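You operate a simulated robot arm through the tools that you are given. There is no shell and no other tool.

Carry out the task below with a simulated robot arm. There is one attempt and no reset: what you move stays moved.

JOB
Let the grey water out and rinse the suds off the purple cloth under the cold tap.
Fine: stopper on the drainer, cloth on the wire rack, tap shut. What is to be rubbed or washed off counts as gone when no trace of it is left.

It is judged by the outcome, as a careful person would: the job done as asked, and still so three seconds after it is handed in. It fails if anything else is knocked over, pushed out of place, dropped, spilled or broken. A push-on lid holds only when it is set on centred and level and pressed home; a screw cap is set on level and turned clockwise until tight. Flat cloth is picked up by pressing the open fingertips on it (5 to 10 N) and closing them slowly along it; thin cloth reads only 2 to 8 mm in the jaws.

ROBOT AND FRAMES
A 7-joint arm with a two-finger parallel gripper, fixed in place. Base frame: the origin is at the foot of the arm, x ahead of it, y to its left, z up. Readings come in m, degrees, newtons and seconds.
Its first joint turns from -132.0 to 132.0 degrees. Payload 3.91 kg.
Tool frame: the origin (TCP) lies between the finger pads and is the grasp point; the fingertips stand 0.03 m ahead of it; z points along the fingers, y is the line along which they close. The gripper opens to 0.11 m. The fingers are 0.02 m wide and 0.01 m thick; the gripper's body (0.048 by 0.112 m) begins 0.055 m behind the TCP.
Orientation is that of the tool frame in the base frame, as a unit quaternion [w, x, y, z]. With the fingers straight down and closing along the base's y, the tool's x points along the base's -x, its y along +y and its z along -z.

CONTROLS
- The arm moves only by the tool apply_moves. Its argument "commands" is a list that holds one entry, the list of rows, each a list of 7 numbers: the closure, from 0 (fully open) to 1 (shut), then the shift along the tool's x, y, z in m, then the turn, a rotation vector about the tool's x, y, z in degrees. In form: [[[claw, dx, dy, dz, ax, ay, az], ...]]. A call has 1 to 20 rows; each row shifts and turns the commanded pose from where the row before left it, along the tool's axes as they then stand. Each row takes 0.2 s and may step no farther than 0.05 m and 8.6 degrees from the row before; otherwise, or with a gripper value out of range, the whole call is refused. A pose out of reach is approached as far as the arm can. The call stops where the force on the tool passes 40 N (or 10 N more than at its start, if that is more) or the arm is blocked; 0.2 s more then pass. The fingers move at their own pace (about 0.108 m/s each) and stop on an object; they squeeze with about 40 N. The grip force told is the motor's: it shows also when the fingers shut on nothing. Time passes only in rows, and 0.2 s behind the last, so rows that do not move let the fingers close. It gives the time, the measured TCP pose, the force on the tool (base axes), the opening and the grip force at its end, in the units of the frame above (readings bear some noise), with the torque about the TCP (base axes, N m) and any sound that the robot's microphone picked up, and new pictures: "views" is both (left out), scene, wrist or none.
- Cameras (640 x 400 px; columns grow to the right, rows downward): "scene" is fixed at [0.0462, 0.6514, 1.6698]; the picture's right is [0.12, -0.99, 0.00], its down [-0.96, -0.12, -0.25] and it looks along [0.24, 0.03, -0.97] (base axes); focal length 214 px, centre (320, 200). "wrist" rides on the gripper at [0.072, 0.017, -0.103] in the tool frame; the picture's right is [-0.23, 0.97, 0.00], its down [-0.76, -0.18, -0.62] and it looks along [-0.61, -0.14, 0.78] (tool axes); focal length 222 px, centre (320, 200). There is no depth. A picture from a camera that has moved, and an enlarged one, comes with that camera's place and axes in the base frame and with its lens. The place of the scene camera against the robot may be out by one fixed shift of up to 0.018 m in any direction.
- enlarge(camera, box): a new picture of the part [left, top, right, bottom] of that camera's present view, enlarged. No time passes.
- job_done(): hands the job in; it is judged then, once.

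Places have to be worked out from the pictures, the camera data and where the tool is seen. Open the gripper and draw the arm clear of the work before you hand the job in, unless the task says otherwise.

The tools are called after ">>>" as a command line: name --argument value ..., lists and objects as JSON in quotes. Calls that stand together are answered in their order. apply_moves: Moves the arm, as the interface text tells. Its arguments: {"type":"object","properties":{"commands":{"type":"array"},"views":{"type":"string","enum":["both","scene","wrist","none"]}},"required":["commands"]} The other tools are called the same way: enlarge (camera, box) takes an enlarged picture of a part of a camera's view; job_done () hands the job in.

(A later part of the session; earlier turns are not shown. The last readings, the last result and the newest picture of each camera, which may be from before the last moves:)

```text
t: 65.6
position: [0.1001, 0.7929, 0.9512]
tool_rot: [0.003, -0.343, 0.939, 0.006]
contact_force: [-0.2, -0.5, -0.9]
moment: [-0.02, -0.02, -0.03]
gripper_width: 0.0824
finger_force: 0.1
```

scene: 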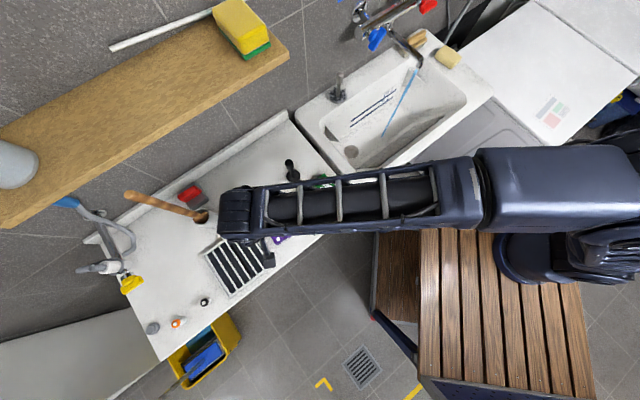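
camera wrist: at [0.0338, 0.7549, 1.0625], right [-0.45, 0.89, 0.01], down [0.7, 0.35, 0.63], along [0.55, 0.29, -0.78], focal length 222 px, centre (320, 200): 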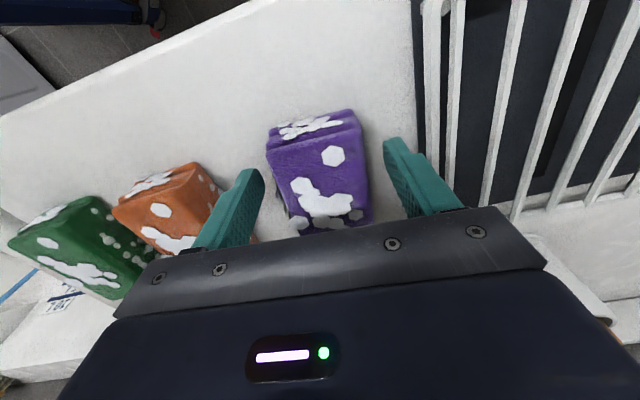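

>>> apply_moves --commands '[[[0.25, 0, 0, 0.002, 0, 0, 0], [0.25, 0, 0, 0, 0, 0, 0]]]' --views "none"

>>> apply_moves --commands '[[[0.25, 0, 0, 0.002, 0, 0, 0], [0.25, 0, 0, 0, 0, 0, 0]]]' --views "wrist"

>>> enlarge --camera "wrist" --box '[180, 50, 460, 230]'

```text
t: 66.2
position: [0.1009, 0.792, 0.949]
tool_rot: [0.002, -0.344, 0.939, 0.007]
contact_force: [0.0, 0.1, 0.3]
moment: [0.0, 0.02, 0.02]
gripper_width: 0.0825
finger_force: 0.1
```

```text
t: 66.8
position: [0.1001, 0.7917, 0.9471]
tool_rot: [0.003, -0.343, 0.939, 0.007]
contact_force: [-0.9, 0.3, -0.5]
moment: [0.01, -0.02, 0.03]
gripper_width: 0.0825
finger_force: 0.0
camera wrist: at [0.034, 0.755, 1.0503], right [-0.45, 0.89, 0.01], down [0.7, 0.35, 0.63], along [0.55, 0.29, -0.78], focal length 222 px, centre (320, 200)
```

wrist: 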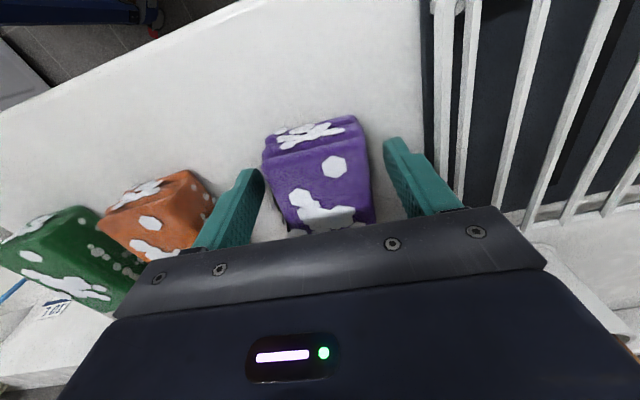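

```text
2.22 times, centred on (320, 140) of wrist
camera zoom: at [0.034, 0.755, 1.0503], right [-0.45, 0.89, 0.01], down [0.7, 0.35, 0.63], along [0.55, 0.29, -0.78], focal length 494 px, centre (320, 333)
```

zoom: 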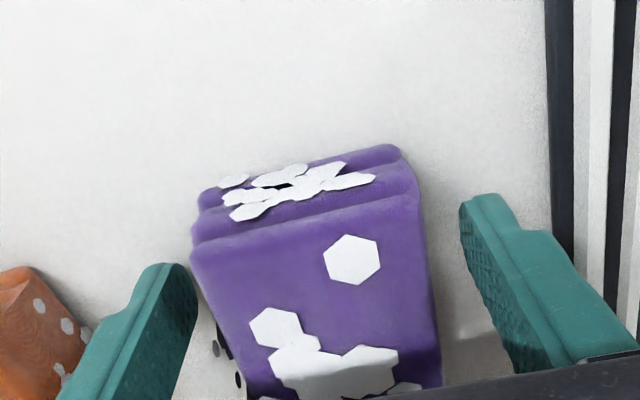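

The tips are at z 0.917, well down beside the cloth and not touching anything. I close slowly now.

>>> apply_moves --commands '[[[0.3, 0, -0.003, 0, 0, 0, 0], [0.36, 0, 0, 0, 0, 0, 0], [0.42, 0, 0, 0, 0, 0, 0], [0.47, 0, 0, 0, 0, 0, 0], [0.52, 0, 0, 0, 0, 0, 0], [0.6, 0, 0, 0, 0, 0, 0], [0.7, 0, 0, 0, 0, 0, 0], [0.85, 0, 0, 0, 0, 0, 0], [1, 0, 0, 0, 0, 0, 0], [1, 0, 0, 0, 0, 0, 0]]]' --views "wrist"

>>> apply_moves --commands '[[[1, 0, 0, -0.005, 0, 0, 0], [1, 0, 0, -0.005, 0, 0, 0], [1, 0, 0, -0.01, 0, 0, 0], [1, 0, 0, 0, 0, 0, 0]]]' --views "wrist"

```text
t: 69.0
position: [0.102, 0.7899, 0.947]
tool_rot: [0.002, -0.344, 0.939, 0.006]
contact_force: [-0.1, -0.2, -0.3]
moment: [-0.01, 0.0, 0.03]
gripper_width: 0.0592
finger_force: 40.4
camera wrist: at [0.0359, 0.7528, 1.0503], right [-0.45, 0.89, 0.01], down [0.7, 0.35, 0.63], along [0.55, 0.29, -0.78], focal length 222 px, centre (320, 200)
```

wrist: 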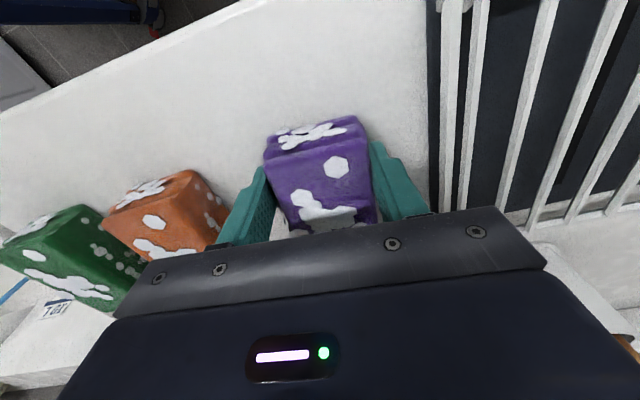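

```text
t: 70.0
position: [0.1022, 0.7887, 0.9666]
tool_rot: [0.001, -0.342, 0.939, 0.007]
contact_force: [0.6, 0.0, -0.6]
moment: [0.0, 0.01, 0.01]
gripper_width: 0.059
finger_force: 39.5
camera wrist: at [0.0359, 0.7528, 1.0708], right [-0.45, 0.89, 0.01], down [0.7, 0.35, 0.63], along [0.55, 0.29, -0.78], focal length 222 px, centre (320, 200)
```

wrist: 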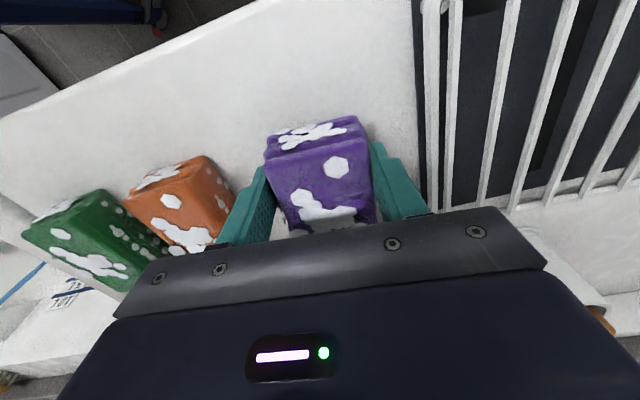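

The cloth is held this time and rises with the hand (59 mm). I lift to a safe height.

>>> apply_moves --commands '[[[1, 0, 0, -0.02, 0, 0, 0], [1, 0, 0, -0.03, 0, 0, 0], [1, 0, 0, -0.035, 0, 0, 0], [1, 0, 0, -0.035, 0, 0, 0], [1, 0, 0, -0.03, 0, 0, 0], [1, 0, 0, 0, 0, 0, 0]]]'

>>> enlarge --camera "wrist" --box '[180, 50, 460, 230]'

```text
t: 71.4
position: [0.1027, 0.787, 1.1174]
tool_rot: [0.001, -0.342, 0.94, 0.006]
contact_force: [0.3, 0.1, 0.2]
moment: [-0.04, -0.01, 0.01]
gripper_width: 0.0588
finger_force: 39.4
camera wrist: at [0.0365, 0.7498, 1.2209], right [-0.45, 0.89, 0.01], down [0.7, 0.35, 0.63], along [0.55, 0.29, -0.78], focal length 222 px, centre (320, 200)
```

scene: 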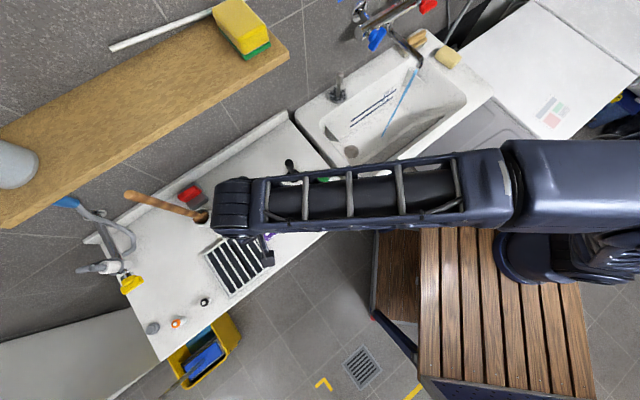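
wrist: 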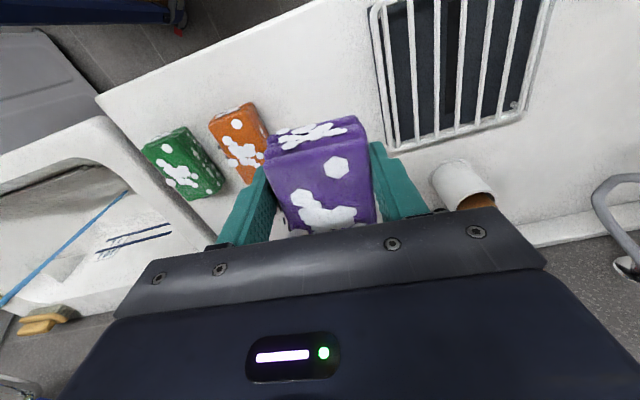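

```text
2.22 times, centred on (320, 140) of wrist
camera zoom: at [0.0365, 0.7498, 1.2209], right [-0.45, 0.89, 0.01], down [0.7, 0.35, 0.63], along [0.55, 0.29, -0.78], focal length 494 px, centre (320, 333)
```

zoom: 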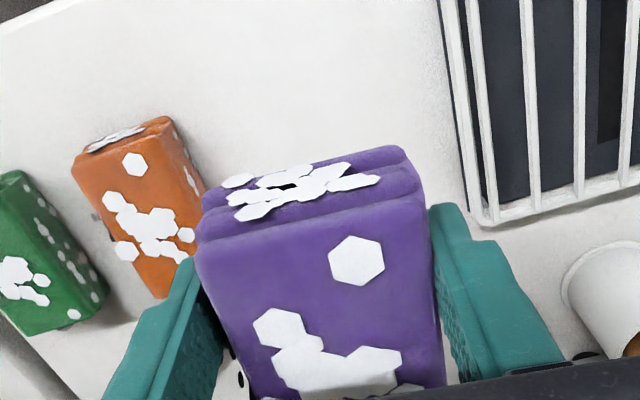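

The cloth is firmly held, extending toward the wall side of the fingers. I carry it right along the front, over the other cloths, to in front of the stream.

>>> apply_moves --commands '[[[1, 0, 0, 0, 0, 0, -2.3], [1, 0, 0, 0, 0, 0, -2.3], [1, 0, -0.0446, 0, 0, 0, 0], [1, 0, -0.0446, 0, 0, 0, 0], [1, 0, -0.0446, 0, 0, 0, 0], [1, 0, -0.0446, 0, 0, 0, 0], [1, 0, -0.0446, 0, 0, 0, 0], [1, 0, -0.0446, 0, 0, 0, 0], [1, 0, -0.0446, 0, 0, 0, 0], [1, 0, -0.0446, 0, 0, 0, 0], [1, 0, -0.0446, 0, 0, 0, 0], [1, 0, -0.0446, 0, 0, 0, 0], [1, 0, -0.0446, 0, 0, 0, 0], [1, 0, -0.0446, 0, 0, 0, 0], [1, 0, -0.0446, 0, 0, 0, 0], [1, 0, -0.0446, 0, 0, 0, 0], [1, 0, -0.0446, 0, 0, 0, 0], [1, 0, 0, 0, 0, 0, 0]]]'

```text
t: 75.2
position: [0.5732, 0.3115, 1.11]
tool_rot: [0.003, -0.381, 0.925, 0.007]
contact_force: [0.4, 0.3, -0.8]
moment: [-0.05, 0.02, -0.01]
gripper_width: 0.0591
finger_force: 39.8
camera wrist: at [0.5088, 0.2697, 1.2126], right [-0.52, 0.85, 0.01], down [0.67, 0.4, 0.63], along [0.53, 0.34, -0.78], focal length 222 px, centre (320, 200)
```

scene: 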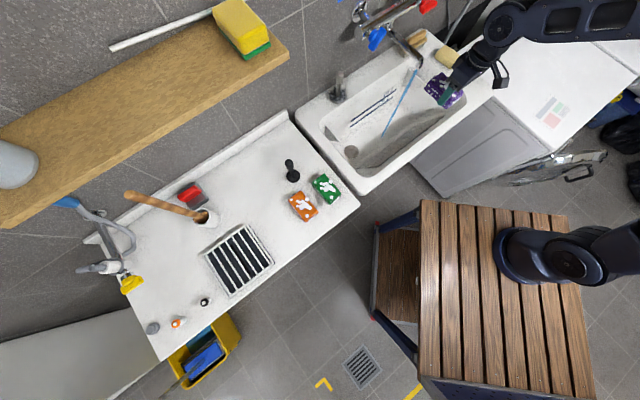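
wrist: 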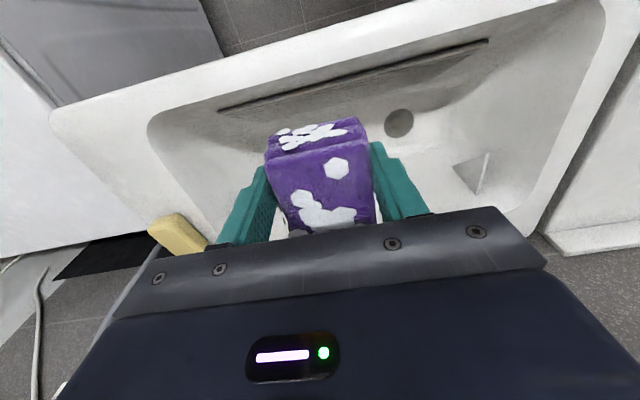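

The hand is square to the basin at the right place sideways. I tilt 30° to keep clear of the spout, go down, and ease the cloth's far end into the stream.

>>> apply_moves --commands '[[[1, 0, 0, 0, 0, -7.5, 0], [1, 0, 0, 0, 0, -7.5, 0], [1, 0, 0, 0, 0, -7.5, 0], [1, 0, 0, 0, 0, -7.5, 0], [1, 0.0101, 0, 0.0375, 0, 0, 0], [1, 0.0101, 0, 0.0375, 0, 0, 0], [1, 0.0101, 0, 0.0375, 0, 0, 0], [1, 0.0101, 0, 0.0375, 0, 0, 0], [1, -0.0151, 0, 0.0088, 0, 0, 0], [1, -0.0151, 0, 0.0088, 0, 0, 0], [1, 0, 0, 0, 0, 0, 0]]]'

>>> enlarge --camera "wrist" --box '[180, 50, 460, 230]'

>>> enlarge --camera "scene" --box '[350, 20, 510, 150]'

```text
t: 77.6
position: [0.625, 0.3655, 0.9602]
tool_rot: [0.241, -0.365, 0.893, 0.104]
contact_force: [0.0, 0.2, -0.1]
moment: [-0.03, 0.01, 0.0]
gripper_width: 0.059
finger_force: 39.6
camera wrist: at [0.532, 0.296, 1.0134], right [-0.54, 0.83, 0.13], down [0.37, 0.11, 0.92], along [0.75, 0.55, -0.37], focal length 222 px, centre (320, 200)
```

scene: 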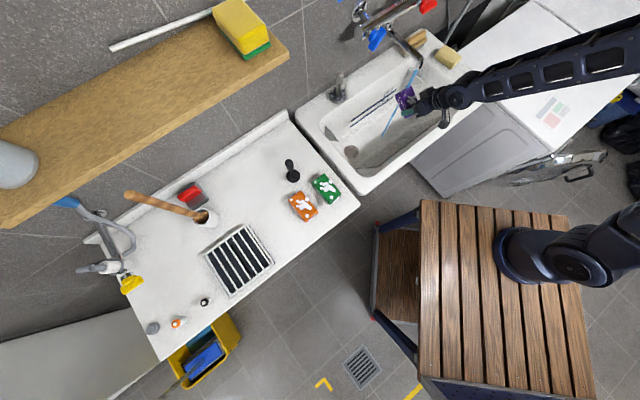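
wrist: 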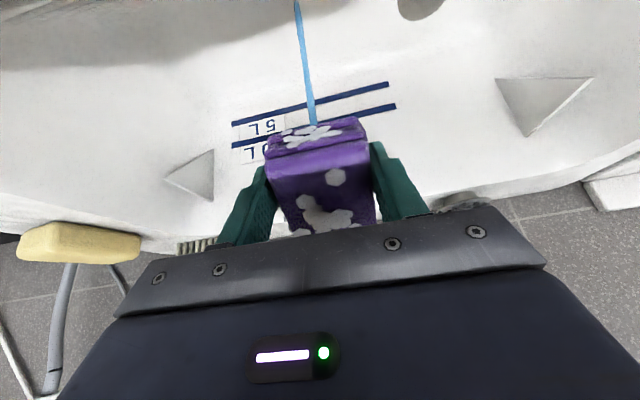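

```text
2.22 times, centred on (320, 140) of wrist
camera zoom: at [0.532, 0.296, 1.0134], right [-0.54, 0.83, 0.13], down [0.37, 0.11, 0.92], along [0.75, 0.55, -0.37], focal length 494 px, centre (320, 333)
```

zoom: 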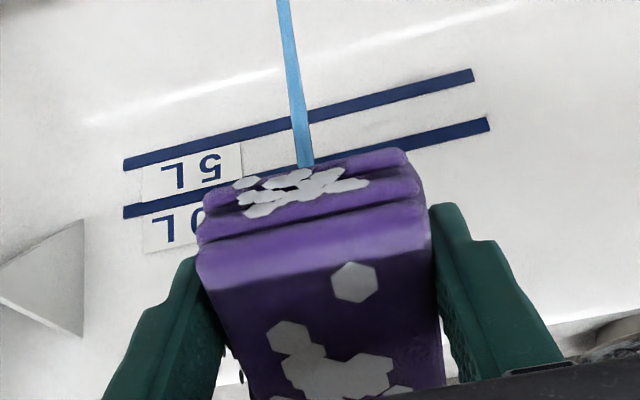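

```text
3.08 times, centred on (430, 85) of scene
camera zoom: at [0.0462, 0.6514, 1.6698], right [0.12, -0.99, 0.0], down [-0.96, -0.12, -0.25], along [0.24, 0.03, -0.97], focal length 660 px, centre (-18, 554)
```

zoom: 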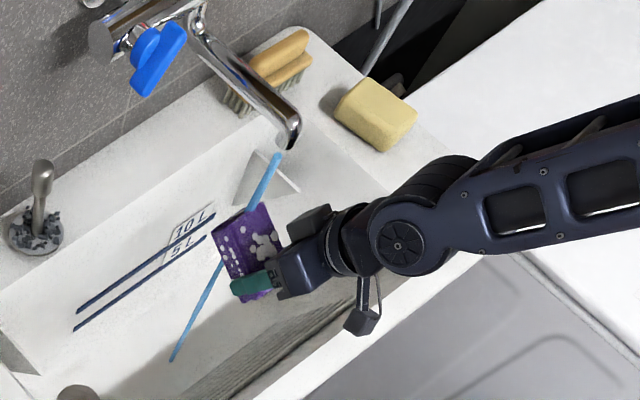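

The stream is lined up sideways and just behind the cloth's far edge. I move 3 cm further in so that it lands on the cloth.

>>> apply_moves --commands '[[[1, -0.0087, 0, 0.005, 0, 0, 0], [1, -0.0087, 0, 0.005, 0, 0, 0], [1, -0.0087, 0, 0.005, 0, 0, 0], [1, 0, 0, 0, 0, 0, 0], [1, 0, 0, 0, 0, 0, 0], [1, 0, 0, 0, 0, 0, 0], [1, 0, 0, 0, 0, 0, 0]]]'

>>> enlarge --camera "wrist" --box '[180, 50, 460, 230]'

>>> enlarge --camera "scene" --box '[380, 50, 460, 120]'

```text
t: 79.2
position: [0.6478, 0.3873, 0.9616]
tool_rot: [0.241, -0.365, 0.893, 0.104]
contact_force: [0.7, 0.2, -0.4]
moment: [-0.02, -0.01, 0.0]
gripper_width: 0.0589
finger_force: 40.0
camera wrist: at [0.5538, 0.317, 1.0136], right [-0.54, 0.83, 0.13], down [0.37, 0.11, 0.92], along [0.75, 0.55, -0.37], focal length 222 px, centre (320, 200)
```

scene: 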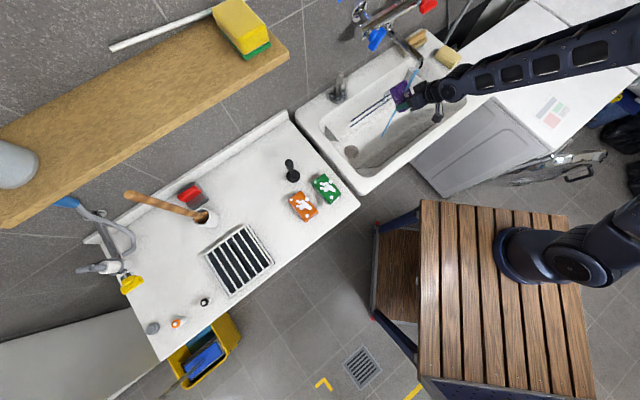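
wrist: 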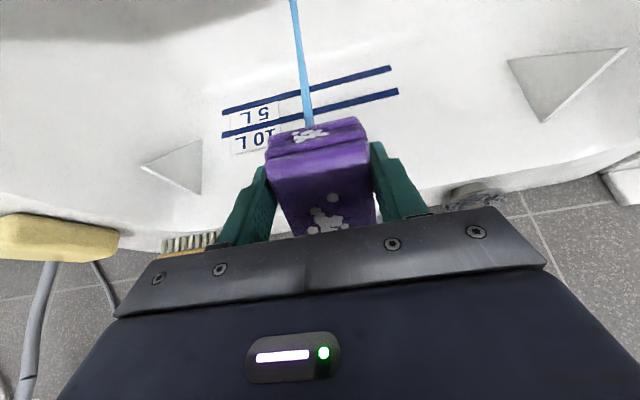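

```text
2.22 times, centred on (320, 140) of wrist
camera zoom: at [0.5538, 0.317, 1.0136], right [-0.54, 0.83, 0.13], down [0.37, 0.11, 0.92], along [0.75, 0.55, -0.37], focal length 494 px, centre (320, 333)
```

zoom: 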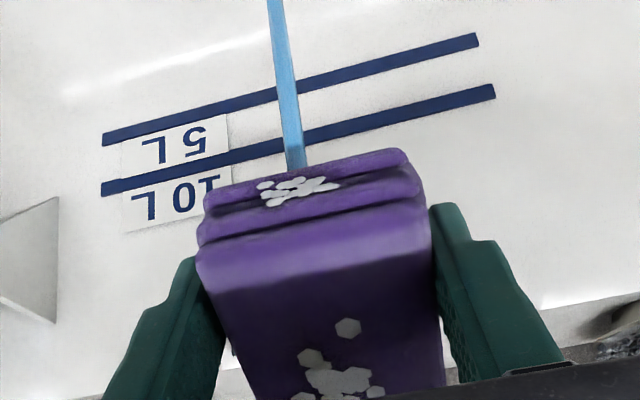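

```text
5.71 times, centred on (420, 85) of scene
camera zoom: at [0.0462, 0.6514, 1.6698], right [0.12, -0.99, 0.0], down [-0.96, -0.12, -0.25], along [0.24, 0.03, -0.97], focal length 1226 px, centre (-251, 857)
```

zoom: 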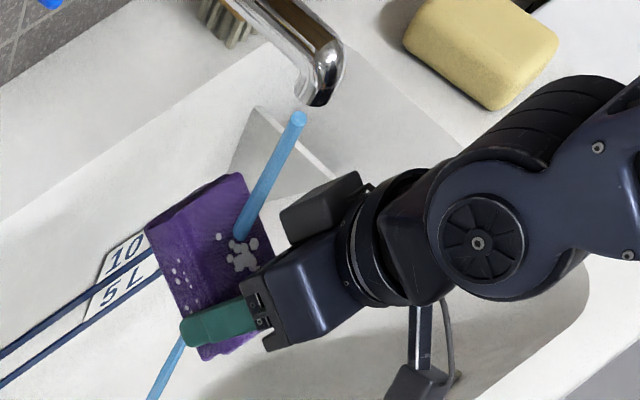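

The suds are shrinking over the whole cloth as the stream strikes it. I hold it there.

>>> apply_moves --commands '[[[1, 0, 0, 0, 0, 0, 0], [1, 0, 0, 0, 0, 0, 0], [1, 0, 0, 0, 0, 0, 0], [1, 0, 0, 0, 0, 0, 0], [1, 0, 0, 0, 0, 0, 0], [1, 0, 0, 0, 0, 0, 0], [1, 0, 0, 0, 0, 0, 0], [1, 0, 0, 0, 0, 0, 0], [1, 0, 0, 0, 0, 0, 0], [1, 0, 0, 0, 0, 0, 0], [1, 0, 0, 0, 0, 0, 0], [1, 0, 0, 0, 0, 0, 0]]]'

>>> enlarge --camera "wrist" --box '[180, 50, 460, 230]'

>>> enlarge --camera "scene" --box '[380, 50, 460, 120]'

```text
t: 81.8
position: [0.6478, 0.3867, 0.9613]
tool_rot: [0.242, -0.366, 0.893, 0.105]
contact_force: [-0.2, 0.0, -0.7]
moment: [-0.02, 0.01, -0.03]
gripper_width: 0.0589
finger_force: 39.8
camera wrist: at [0.5538, 0.317, 1.0136], right [-0.54, 0.83, 0.13], down [0.37, 0.11, 0.92], along [0.75, 0.55, -0.37], focal length 222 px, centre (320, 200)
```

scene: 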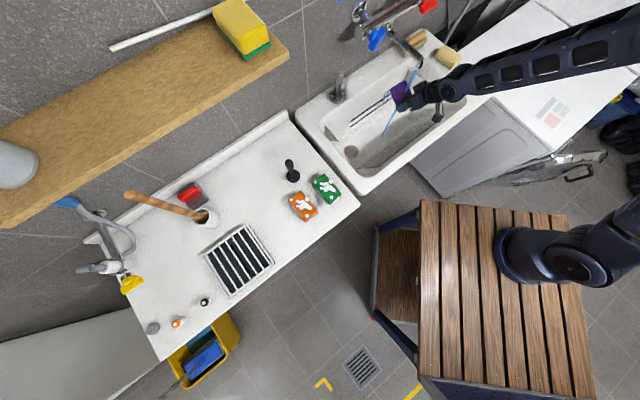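
wrist: 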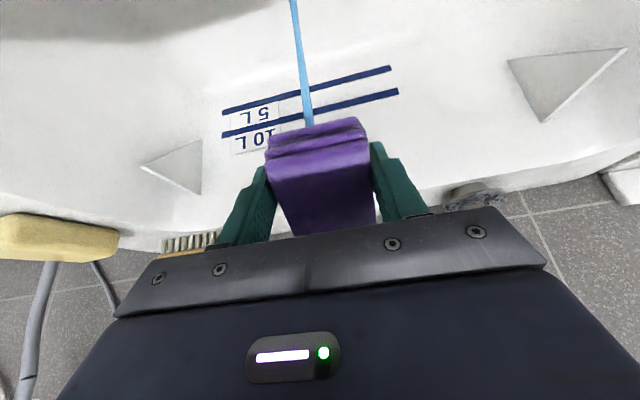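

```text
2.22 times, centred on (320, 140) of wrist
camera zoom: at [0.5538, 0.317, 1.0136], right [-0.54, 0.83, 0.13], down [0.37, 0.11, 0.92], along [0.75, 0.55, -0.37], focal length 494 px, centre (320, 333)
```

zoom: 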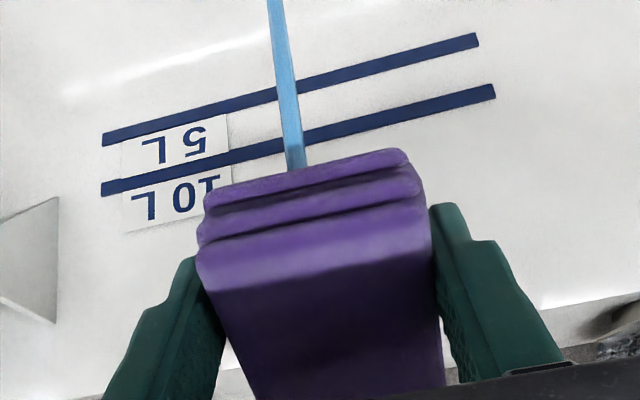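

```text
5.71 times, centred on (420, 85) of scene
camera zoom: at [0.0462, 0.6514, 1.6698], right [0.12, -0.99, 0.0], down [-0.96, -0.12, -0.25], along [0.24, 0.03, -0.97], focal length 1226 px, centre (-251, 857)
```

zoom: 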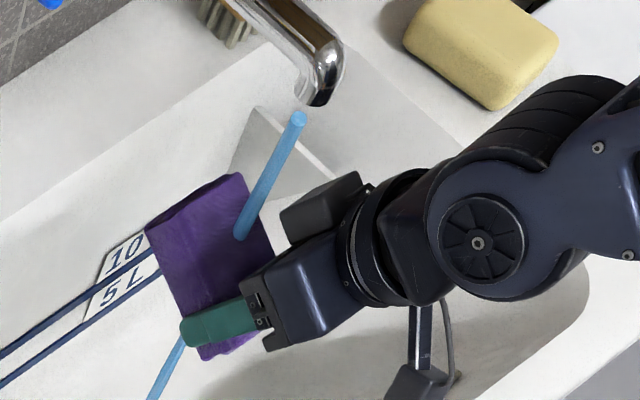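

No suds are left in either view. I hold it a little longer to be sure, then draw it back out of the stream, look it over and let it drip over the basin.

>>> apply_moves --commands '[[[1, 0, 0, 0, 0, 0, 0], [1, 0, 0, 0, 0, 0, 0], [1, 0, 0, 0, 0, 0, 0], [1, 0, 0, 0, 0, 0, 0], [1, 0, 0, 0, 0, 0, 0], [1, 0, 0, 0, 0, 0, 0], [1, 0.0148, 0, -0.0278, 0, 0, 0], [1, 0.0148, 0, -0.0278, 0, 0, 0], [1, 0.0148, 0, -0.0278, 0, 0, 0], [1, 0, 0, 0, 0, 0, 0], [1, 0, 0, 0, 0, 0, 0], [1, 0, 0, 0, 0, 0, 0], [1, 0, 0, 0, 0, 0, 0]]]'

>>> enlarge --camera "wrist" --box '[180, 50, 460, 230]'

>>> enlarge --camera "scene" --box '[380, 50, 480, 130]'

```text
t: 84.6
position: [0.5926, 0.3297, 1.0108]
tool_rot: [0.241, -0.365, 0.893, 0.104]
contact_force: [-1.2, 0.1, -0.7]
moment: [-0.03, 0.05, -0.04]
gripper_width: 0.0591
finger_force: 40.0
camera wrist: at [0.4978, 0.2599, 1.0634], right [-0.54, 0.83, 0.13], down [0.37, 0.11, 0.92], along [0.75, 0.55, -0.37], focal length 222 px, centre (320, 200)
```

scene: 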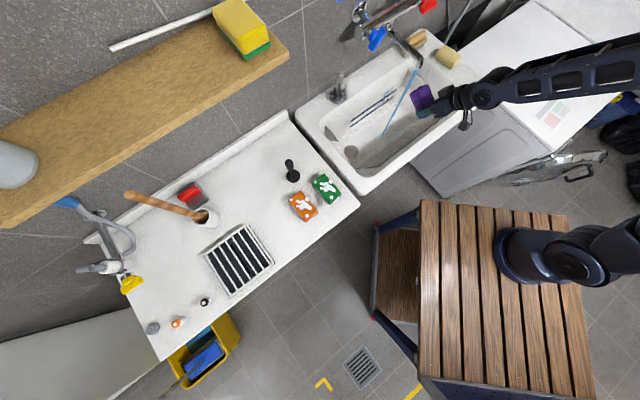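
wrist: 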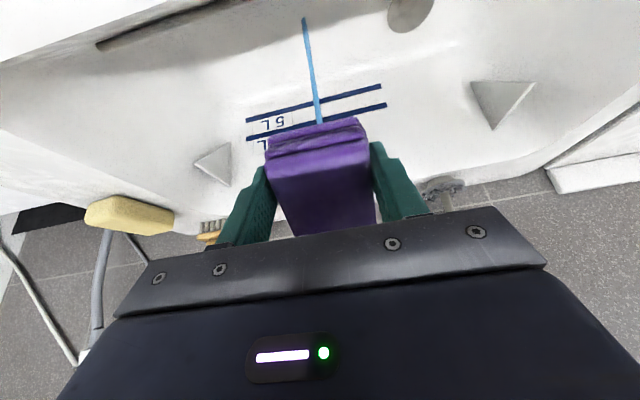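

```text
2.22 times, centred on (320, 140) of wrist
camera zoom: at [0.4978, 0.2599, 1.0634], right [-0.54, 0.83, 0.13], down [0.37, 0.11, 0.92], along [0.75, 0.55, -0.37], focal length 494 px, centre (320, 333)
```

zoom: 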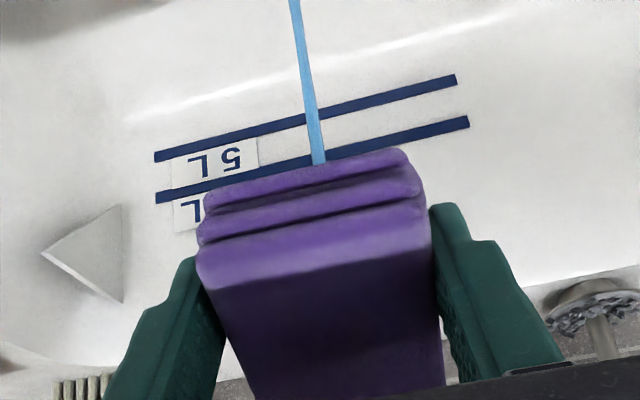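

```text
5.00 times, centred on (430, 90) of scene
camera zoom: at [0.0462, 0.6514, 1.6698], right [0.12, -0.99, 0.0], down [-0.96, -0.12, -0.25], along [0.24, 0.03, -0.97], focal length 1072 px, centre (-230, 750)
```

zoom: 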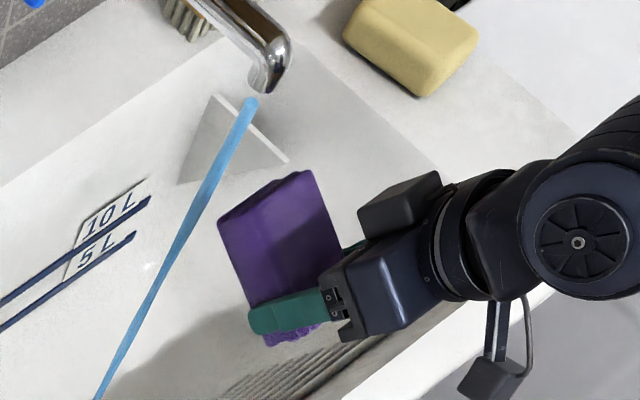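

The cloth is clean on every visible face. I lift it, stand the tool upright and carry it left toward the rack.

>>> apply_moves --commands '[[[1, -0.008, 0, -0.034, 0, 0, 0], [1, -0.008, 0, -0.034, 0, 0, 0], [1, -0.008, 0, -0.034, 0, 0, 0], [1, 0, 0, 0, 0, 7.5, 0], [1, 0, 0, 0, 0, 7.5, 0], [1, 0, 0, 0, 0, 7.5, 0], [1, 0, 0, 0, 0, 7.5, 0], [1, 0, 0.044, 0, 0, 0, 0], [1, 0, 0.044, 0, 0, 0, 0], [1, 0, 0.044, 0, 0, 0, 0], [1, 0, 0.044, 0, 0, 0, 0], [1, 0, 0.044, 0, 0, 0, 0], [1, 0, 0.044, 0, 0, 0, 0], [1, 0, 0.044, 0, 0, 0, 0], [1, 0, 0.044, 0, 0, 0, 0], [1, 0, 0.044, 0, 0, 0, 0], [1, 0, 0.044, 0, 0, 0, 0], [1, 0, 0, 0, 0, 0, 0]]]' --views "wrist"

>>> apply_moves --commands '[[[1, 0, 0.043, 0, 0, 0, 0], [1, 0, 0.043, 0, 0, 0, 0], [1, 0, 0.043, 0, 0, 0, 0], [1, 0, 0.043, 0, 0, 0, 0], [1, 0, 0.043, 0, 0, 0, 0], [1, 0, 0.043, 0, 0, 0, 0], [1, 0, 0.043, 0, 0, 0, 0], [1, 0, 0.043, 0, 0, 0, 0], [1, 0, 0.043, 0, 0, 0, 0], [1, 0, 0, 0, 0, 0, 0]]]'

>>> enlarge --camera "wrist" --box '[180, 0, 500, 220]'

```text
t: 88.4
position: [0.2609, 0.6196, 1.1148]
tool_rot: [0.002, -0.381, 0.925, 0.006]
contact_force: [0.0, 0.4, -1.8]
moment: [-0.03, -0.03, 0.0]
gripper_width: 0.0591
finger_force: 39.5
camera wrist: at [0.1968, 0.5792, 1.2184], right [-0.52, 0.85, 0.01], down [0.67, 0.4, 0.63], along [0.53, 0.34, -0.78], focal length 222 px, centre (320, 200)
```

wrist: 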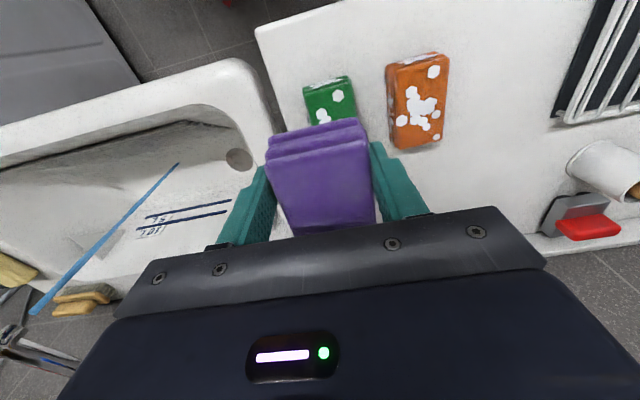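

```text
t: 90.6
position: [-0.0124, 0.896, 1.1179]
tool_rot: [0.001, -0.379, 0.925, 0.007]
contact_force: [-0.3, -0.1, -0.2]
moment: [0.01, 0.02, 0.03]
gripper_width: 0.059
finger_force: 40.1
camera wrist: at [-0.0757, 0.8543, 1.2215], right [-0.52, 0.85, 0.01], down [0.67, 0.4, 0.63], along [0.53, 0.34, -0.78], focal length 222 px, centre (320, 200)
```

scene: 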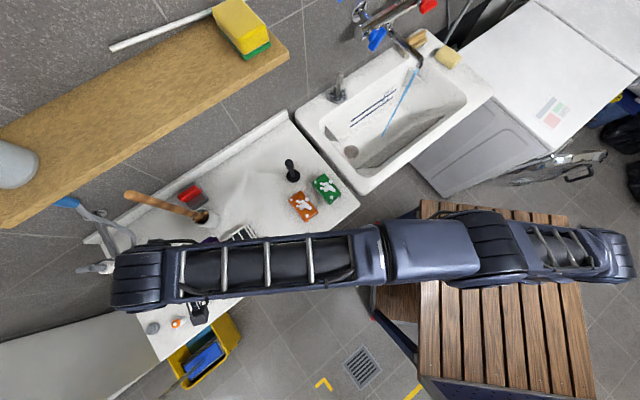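
wrist: 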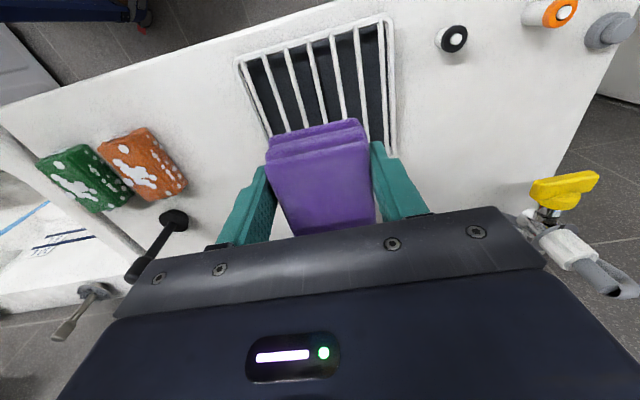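

```text
1.82 times, centred on (340, 110) of wrist
camera zoom: at [-0.0757, 0.8543, 1.2215], right [-0.52, 0.85, 0.01], down [0.67, 0.4, 0.63], along [0.53, 0.34, -0.78], focal length 404 px, centre (284, 364)
```

zoom: 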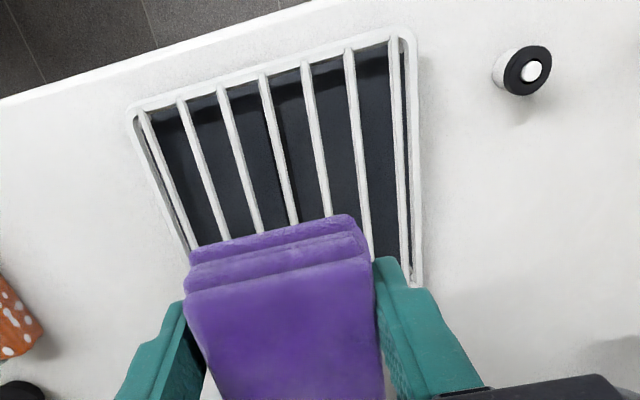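

The cloth is over the rack, which spans u 0.565–0.715 and v −0.724 to −0.571. I centre it and lower slowly onto the wires.

>>> apply_moves --commands '[[[1, 0.009, 0.005, 0, 0, 0, 0], [1, 0, 0, 0.04, 0, 0, 0], [1, 0, 0, 0.03, 0, 0, 0], [1, 0, 0, 0.025, 0, 0, 0], [1, 0, 0, 0.01, 0, 0, 0], [1, 0, 0, 0, 0, 0, 0]]]' --views "wrist"

>>> apply_moves --commands '[[[1, 0, 0, 0.003, 0, 0, 0], [1, 0, 0, 0.003, 0, 0, 0], [1, 0, 0, 0, 0, 0, 0]]]' --views "none"

>>> apply_moves --commands '[[[1, 0, 0, 0.003, 0, 0, 0], [1, 0, 0, 0, 0, 0, 0]]]' --views "none"

```text
t: 92.0
position: [-0.0223, 0.8933, 1.0147]
tool_rot: [0.001, -0.38, 0.925, 0.007]
contact_force: [0.5, 0.6, -1.6]
moment: [0.01, 0.01, 0.02]
gripper_width: 0.0588
finger_force: 40.1
camera wrist: at [-0.0862, 0.8531, 1.1174], right [-0.52, 0.85, 0.01], down [0.67, 0.4, 0.63], along [0.53, 0.34, -0.78], focal length 222 px, centre (320, 200)
```

wrist: 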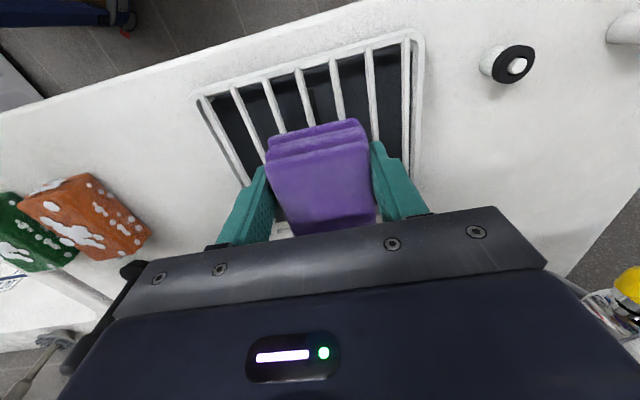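

```text
t: 92.8
position: [-0.0227, 0.8944, 1.0078]
tool_rot: [0.003, -0.379, 0.925, 0.006]
contact_force: [-0.2, 0.3, -1.7]
moment: [-0.02, 0.05, -0.02]
gripper_width: 0.0593
finger_force: 39.5
```

```text
t: 93.4
position: [-0.0223, 0.8938, 1.0048]
tool_rot: [0.003, -0.381, 0.925, 0.006]
contact_force: [1.0, 0.4, 0.0]
moment: [0.03, 0.06, -0.02]
gripper_width: 0.0592
finger_force: 40.1
```

>>> apply_moves --commands '[[[1, 0, 0, 0.003, 0, 0, 0], [1, 0, 0, 0.003, 0, 0, 0], [1, 0, 0, 0, 0, 0, 0]]]' --views "none"

>>> apply_moves --commands '[[[1, 0, 0, 0.003, 0, 0, 0], [1, 0, 0, 0, 0, 0, 0]]]' --views "none"

>>> apply_moves --commands '[[[1, 0, 0, 0.003, 0, 0, 0], [1, 0, 0, 0, 0, 0, 0]]]' --views "wrist"

```text
t: 94.2
position: [-0.0226, 0.8946, 0.9991]
tool_rot: [0.002, -0.381, 0.924, 0.007]
contact_force: [-0.9, -1.3, -0.1]
moment: [-0.01, 0.04, 0.03]
gripper_width: 0.0591
finger_force: 39.8
```

```text
t: 94.8
position: [-0.0226, 0.8947, 0.9957]
tool_rot: [0.002, -0.38, 0.925, 0.006]
contact_force: [0.0, -0.7, -0.7]
moment: [0.0, 0.03, 0.01]
gripper_width: 0.0588
finger_force: 39.8
```

```text
t: 95.4
position: [-0.0232, 0.8953, 0.9928]
tool_rot: [0.002, -0.379, 0.925, 0.006]
contact_force: [0.2, -0.3, -1.0]
moment: [-0.02, 0.01, 0.0]
gripper_width: 0.059
finger_force: 40.2
camera wrist: at [-0.0861, 0.8528, 1.0963], right [-0.52, 0.85, 0.01], down [0.67, 0.4, 0.63], along [0.53, 0.34, -0.78], focal length 222 px, centre (320, 200)
```

wrist: 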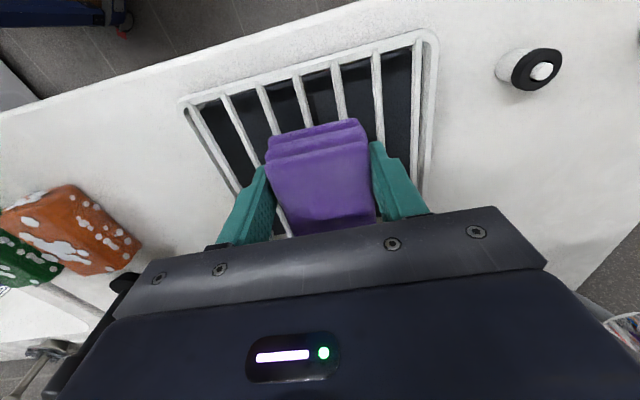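

No contact yet. I go on down in 3 mm steps.

>>> apply_moves --commands '[[[1, 0, 0, 0.003, 0, 0, 0], [1, 0, 0, 0, 0, 0, 0]]]' --views "none"

>>> apply_moves --commands '[[[1, 0, 0, 0.003, 0, 0, 0], [1, 0, 0, 0, 0, 0, 0]]]' --views "none"

>>> apply_moves --commands '[[[1, 0, 0, 0.003, 0, 0, 0], [1, 0, 0, 0, 0, 0, 0]]]' --views "wrist"

>>> enlarge --camera "wrist" --box '[180, 0, 500, 220]'

```text
t: 96.0
position: [-0.0225, 0.8942, 0.9893]
tool_rot: [0.002, -0.38, 0.925, 0.007]
contact_force: [0.2, -0.1, -0.4]
moment: [-0.02, 0.01, -0.02]
gripper_width: 0.0589
finger_force: 39.4
```

```text
t: 96.6
position: [-0.024, 0.8944, 0.9874]
tool_rot: [0.002, -0.381, 0.925, 0.007]
contact_force: [0.1, 0.3, -0.7]
moment: [-0.01, -0.01, -0.02]
gripper_width: 0.0588
finger_force: 40.0
```

```text
t: 97.2
position: [-0.0226, 0.8954, 0.9837]
tool_rot: [0.002, -0.379, 0.925, 0.006]
contact_force: [0.6, 0.0, -0.4]
moment: [-0.03, 0.01, 0.0]
gripper_width: 0.0587
finger_force: 40.4
camera wrist: at [-0.0863, 0.8529, 1.0871], right [-0.52, 0.85, 0.01], down [0.67, 0.4, 0.63], along [0.53, 0.34, -0.78], focal length 222 px, centre (320, 200)
```

wrist: 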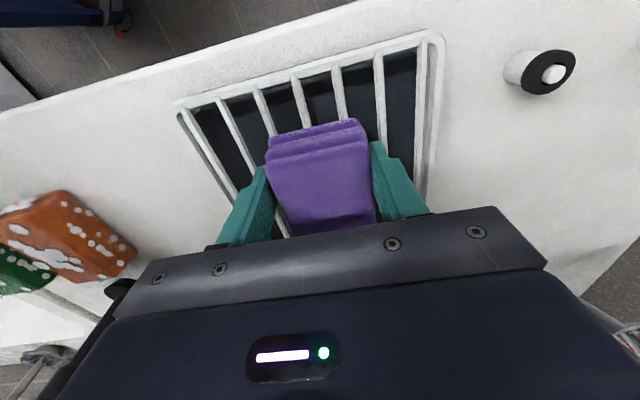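

```text
1.82 times, centred on (340, 110) of wrist
camera zoom: at [-0.0863, 0.8529, 1.0871], right [-0.52, 0.85, 0.01], down [0.67, 0.4, 0.63], along [0.53, 0.34, -0.78], focal length 404 px, centre (284, 364)
```

zoom: 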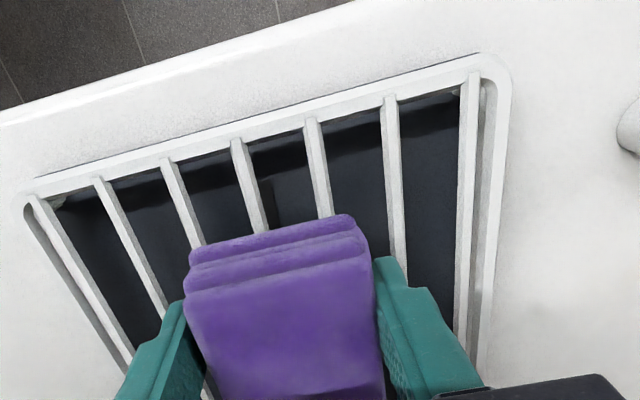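

>>> apply_moves --commands '[[[1, 0, 0, 0.003, 0, 0, 0], [1, 0, 0, 0, 0, 0, 0]]]' --views "none"

>>> apply_moves --commands '[[[1, 0, 0, 0.003, 0, 0, 0], [1, 0, 0, 0, 0, 0, 0]]]' --views "none"

>>> apply_moves --commands '[[[1, 0, 0, 0.003, 0, 0, 0], [1, 0, 0, 0, 0, 0, 0]]]' --views "wrist"

```text
t: 97.8
position: [-0.0223, 0.894, 0.9807]
tool_rot: [0.002, -0.38, 0.925, 0.007]
contact_force: [0.6, 1.4, -0.2]
moment: [-0.01, 0.03, 0.0]
gripper_width: 0.0588
finger_force: 39.7
```

```text
t: 98.4
position: [-0.0227, 0.8937, 0.978]
tool_rot: [0.002, -0.38, 0.925, 0.007]
contact_force: [0.6, 0.4, -0.6]
moment: [-0.02, 0.02, -0.02]
gripper_width: 0.0591
finger_force: 40.1
```

```text
t: 99.0
position: [-0.0221, 0.8941, 0.9776]
tool_rot: [0.003, -0.38, 0.925, 0.008]
contact_force: [-0.7, 0.2, 9.8]
moment: [0.01, -0.39, -0.04]
gripper_width: 0.0592
finger_force: 39.8
camera wrist: at [-0.0862, 0.8531, 1.0794], right [-0.52, 0.85, 0.01], down [0.67, 0.4, 0.63], along [0.53, 0.34, -0.78], focal length 222 px, centre (320, 200)
```

wrist: 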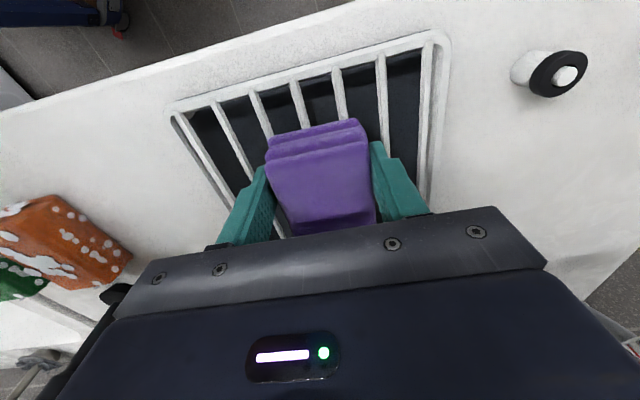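

The cloth is on the wires with about 10 N of contact. I release slowly.

>>> apply_moves --commands '[[[1, 0, 0, 0.0005, 0, 0, 0], [0.6, 0, 0, 0, 0, 0, 0], [0.45, 0, 0, 0, 0, 0, 0], [0.42, 0, 0, 0, 0, 0, 0], [0.38, 0, 0, 0, 0, 0, 0], [0.34, 0, 0, 0, 0, 0, 0], [0.3, 0, 0, 0, 0, 0, 0], [0.26, 0, 0, 0, 0, 0, 0], [0.26, 0, 0, 0, 0, 0, 0]]]' --views "wrist"

>>> enlarge --camera "wrist" --box '[180, 0, 500, 220]'

```text
t: 101.0
position: [-0.0223, 0.8948, 0.9745]
tool_rot: [0.003, -0.38, 0.925, 0.005]
contact_force: [0.5, 0.3, -0.6]
moment: [0.01, -0.01, 0.0]
gripper_width: 0.0813
finger_force: 0.0
camera wrist: at [-0.086, 0.8531, 1.0778], right [-0.52, 0.85, 0.01], down [0.67, 0.4, 0.63], along [0.53, 0.34, -0.78], focal length 222 px, centre (320, 200)
```

wrist: 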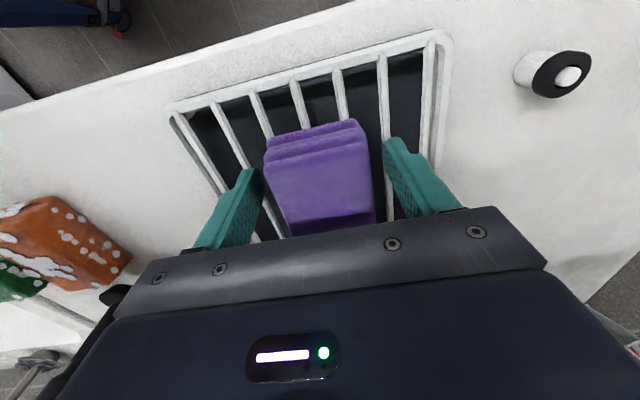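

```text
1.82 times, centred on (340, 110) of wrist
camera zoom: at [-0.086, 0.8531, 1.0778], right [-0.52, 0.85, 0.01], down [0.67, 0.4, 0.63], along [0.53, 0.34, -0.78], focal length 404 px, centre (284, 364)
```

zoom: 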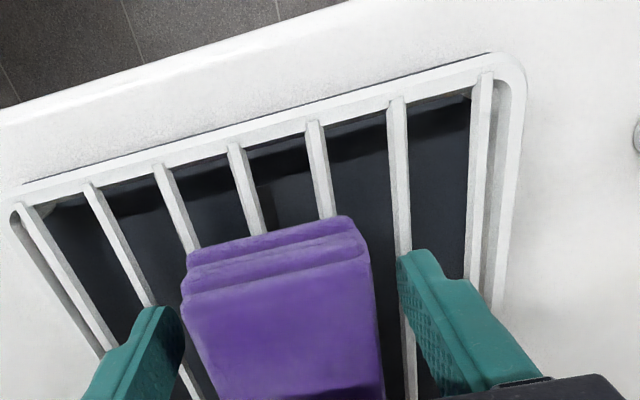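

Released and resting on the wires. I rise straight up.

>>> apply_moves --commands '[[[0.26, 0, 0, -0.01, 0, 0, 0], [0.26, 0, 0, -0.02, 0, 0, 0], [0.26, 0, 0, -0.03, 0, 0, 0], [0.26, 0, 0, -0.04, 0, 0, 0], [0.26, 0, 0, -0.045, 0, 0, 0], [0.26, 0, 0, 0, 0, 0, 0]]]'

>>> enlarge --camera "wrist" --box '[180, 0, 500, 220]'

```text
t: 102.4
position: [-0.0206, 0.8925, 1.1192]
tool_rot: [0.002, -0.381, 0.925, 0.006]
contact_force: [-0.1, 0.1, -0.4]
moment: [0.03, 0.01, 0.02]
gripper_width: 0.0816
finger_force: 0.1
camera wrist: at [-0.0848, 0.8514, 1.2226], right [-0.52, 0.85, 0.01], down [0.67, 0.4, 0.63], along [0.53, 0.34, -0.78], focal length 222 px, centre (320, 200)
```

scene: 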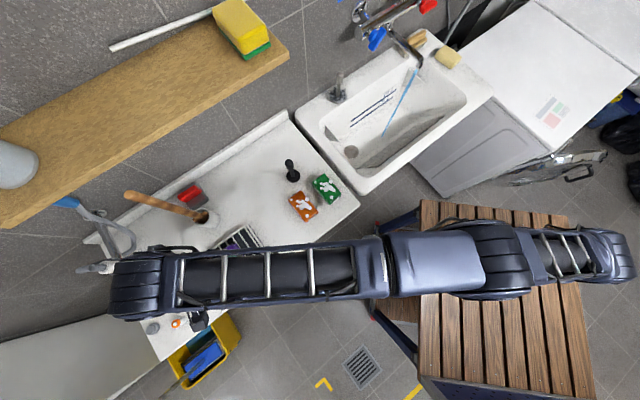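
wrist: 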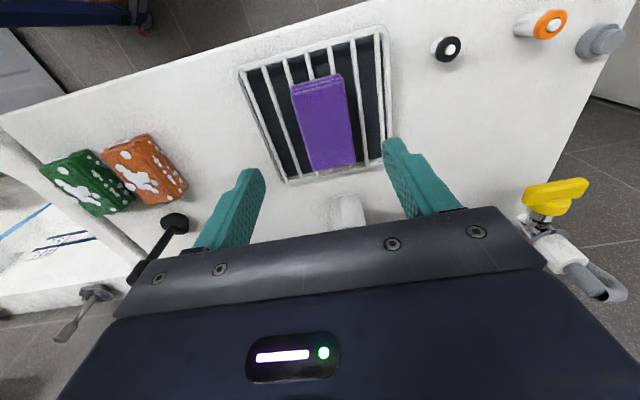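

```text
1.82 times, centred on (340, 110) of wrist
camera zoom: at [-0.0848, 0.8514, 1.2226], right [-0.52, 0.85, 0.01], down [0.67, 0.4, 0.63], along [0.53, 0.34, -0.78], focal length 404 px, centre (284, 364)
```

zoom: 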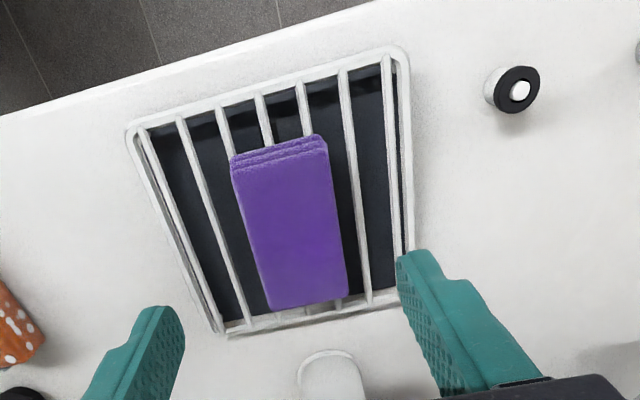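

The cloth lies flat and clean on the wire rack. Now I go back to shut the tap, rising first and travelling right along the front.

>>> apply_moves --commands '[[[0.5, 0, 0, -0.04, 0, 0, 0], [0.8, 0, 0, -0.04, 0, 0, 0], [1, 0, 0, -0.04, 0, 0, 0], [1, 0, -0.0445, -0.01, 0, 0, 0], [1, 0, -0.0445, -0.01, 0, 0, 0], [1, 0, -0.0445, -0.01, 0, 0, 0], [1, 0, -0.0445, -0.01, 0, 0, 0], [1, 0, -0.0445, 0, 0, 0, 0], [1, 0, -0.0445, 0, 0, 0, 0], [1, 0, -0.0445, 0, 0, 0, 0], [1, 0, -0.0445, 0, 0, 0, 0], [1, 0, -0.0445, 0, 0, 0, 0], [1, 0, -0.0445, 0, 0, 0, 0], [1, 0, -0.0445, 0, 0, 0, 0], [1, 0, -0.0445, 0, 0, 0, 0], [1, 0, -0.0445, 0, 0, 0, 0], [1, 0, -0.0445, 0, 0, 0, 0], [1, 0, -0.0445, 0, 0, 0, 0], [1, 0, 0, 0, 0, 0, 0]]]' --views "none"

>>> apply_moves --commands '[[[1, 0, -0.044, 0, 0, -7.5, 0], [1, 0, -0.034, 0, 0, -7.5, 0], [1, 0, 0, 0, 0, -7.5, 0], [1, 0, 0, 0, 0, -7.5, 0], [1, 0, 0, 0, 0, 0, 0]]]'

>>> enlarge --camera "wrist" --box '[180, 50, 420, 230]'

>>> enlarge --camera "scene" --box '[190, 150, 370, 300]'

```text
t: 106.4
position: [0.4504, 0.4036, 1.2677]
tool_rot: [0.001, -0.381, 0.925, 0.007]
contact_force: [-0.2, -0.4, -0.8]
moment: [-0.03, 0.0, -0.02]
gripper_width: 0.0001
finger_force: 38.1
out of reach, approached as far as the arm can: row 3
```

```text
t: 107.6
position: [0.5062, 0.3484, 1.2657]
tool_rot: [0.242, -0.365, 0.893, 0.105]
contact_force: [0.8, -0.4, 0.0]
moment: [-0.03, -0.03, -0.01]
gripper_width: 0.0001
finger_force: 37.7
camera wrist: at [0.412, 0.2777, 1.3191], right [-0.54, 0.83, 0.13], down [0.37, 0.1, 0.92], along [0.75, 0.55, -0.37], focal length 222 px, centre (320, 200)
```

scene: 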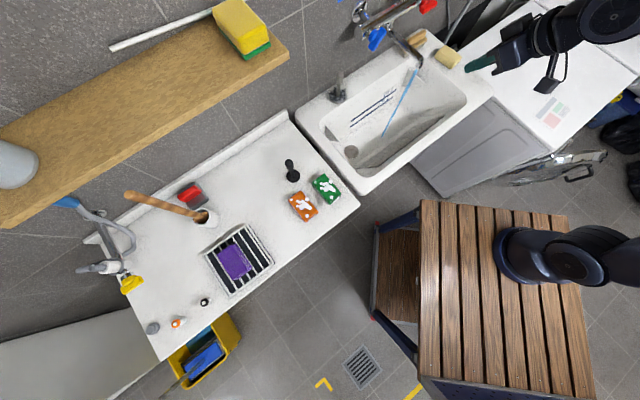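
wrist: 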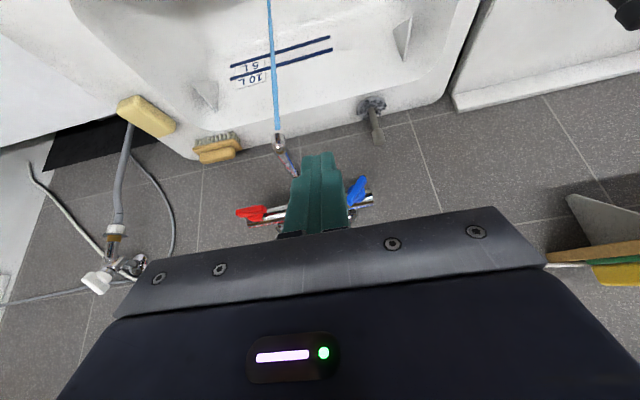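

```text
2.22 times, centred on (300, 140) of wrist
camera zoom: at [0.412, 0.2777, 1.3191], right [-0.54, 0.83, 0.13], down [0.37, 0.1, 0.92], along [0.75, 0.55, -0.37], focal length 494 px, centre (364, 333)
```

zoom: 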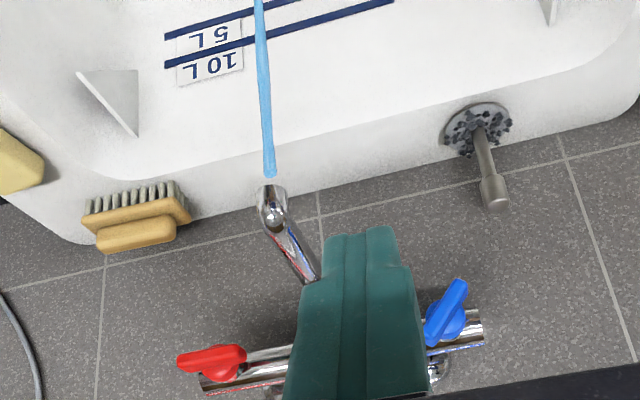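

```text
2.67 times, centred on (280, 225) of scene
camera zoom: at [0.0462, 0.6514, 1.6698], right [0.12, -0.99, 0.0], down [-0.96, -0.12, -0.25], along [0.24, 0.03, -0.97], focal length 572 px, centre (427, 133)
```

zoom: 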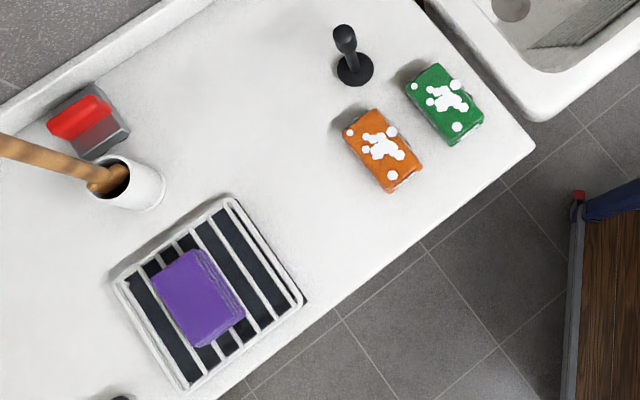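

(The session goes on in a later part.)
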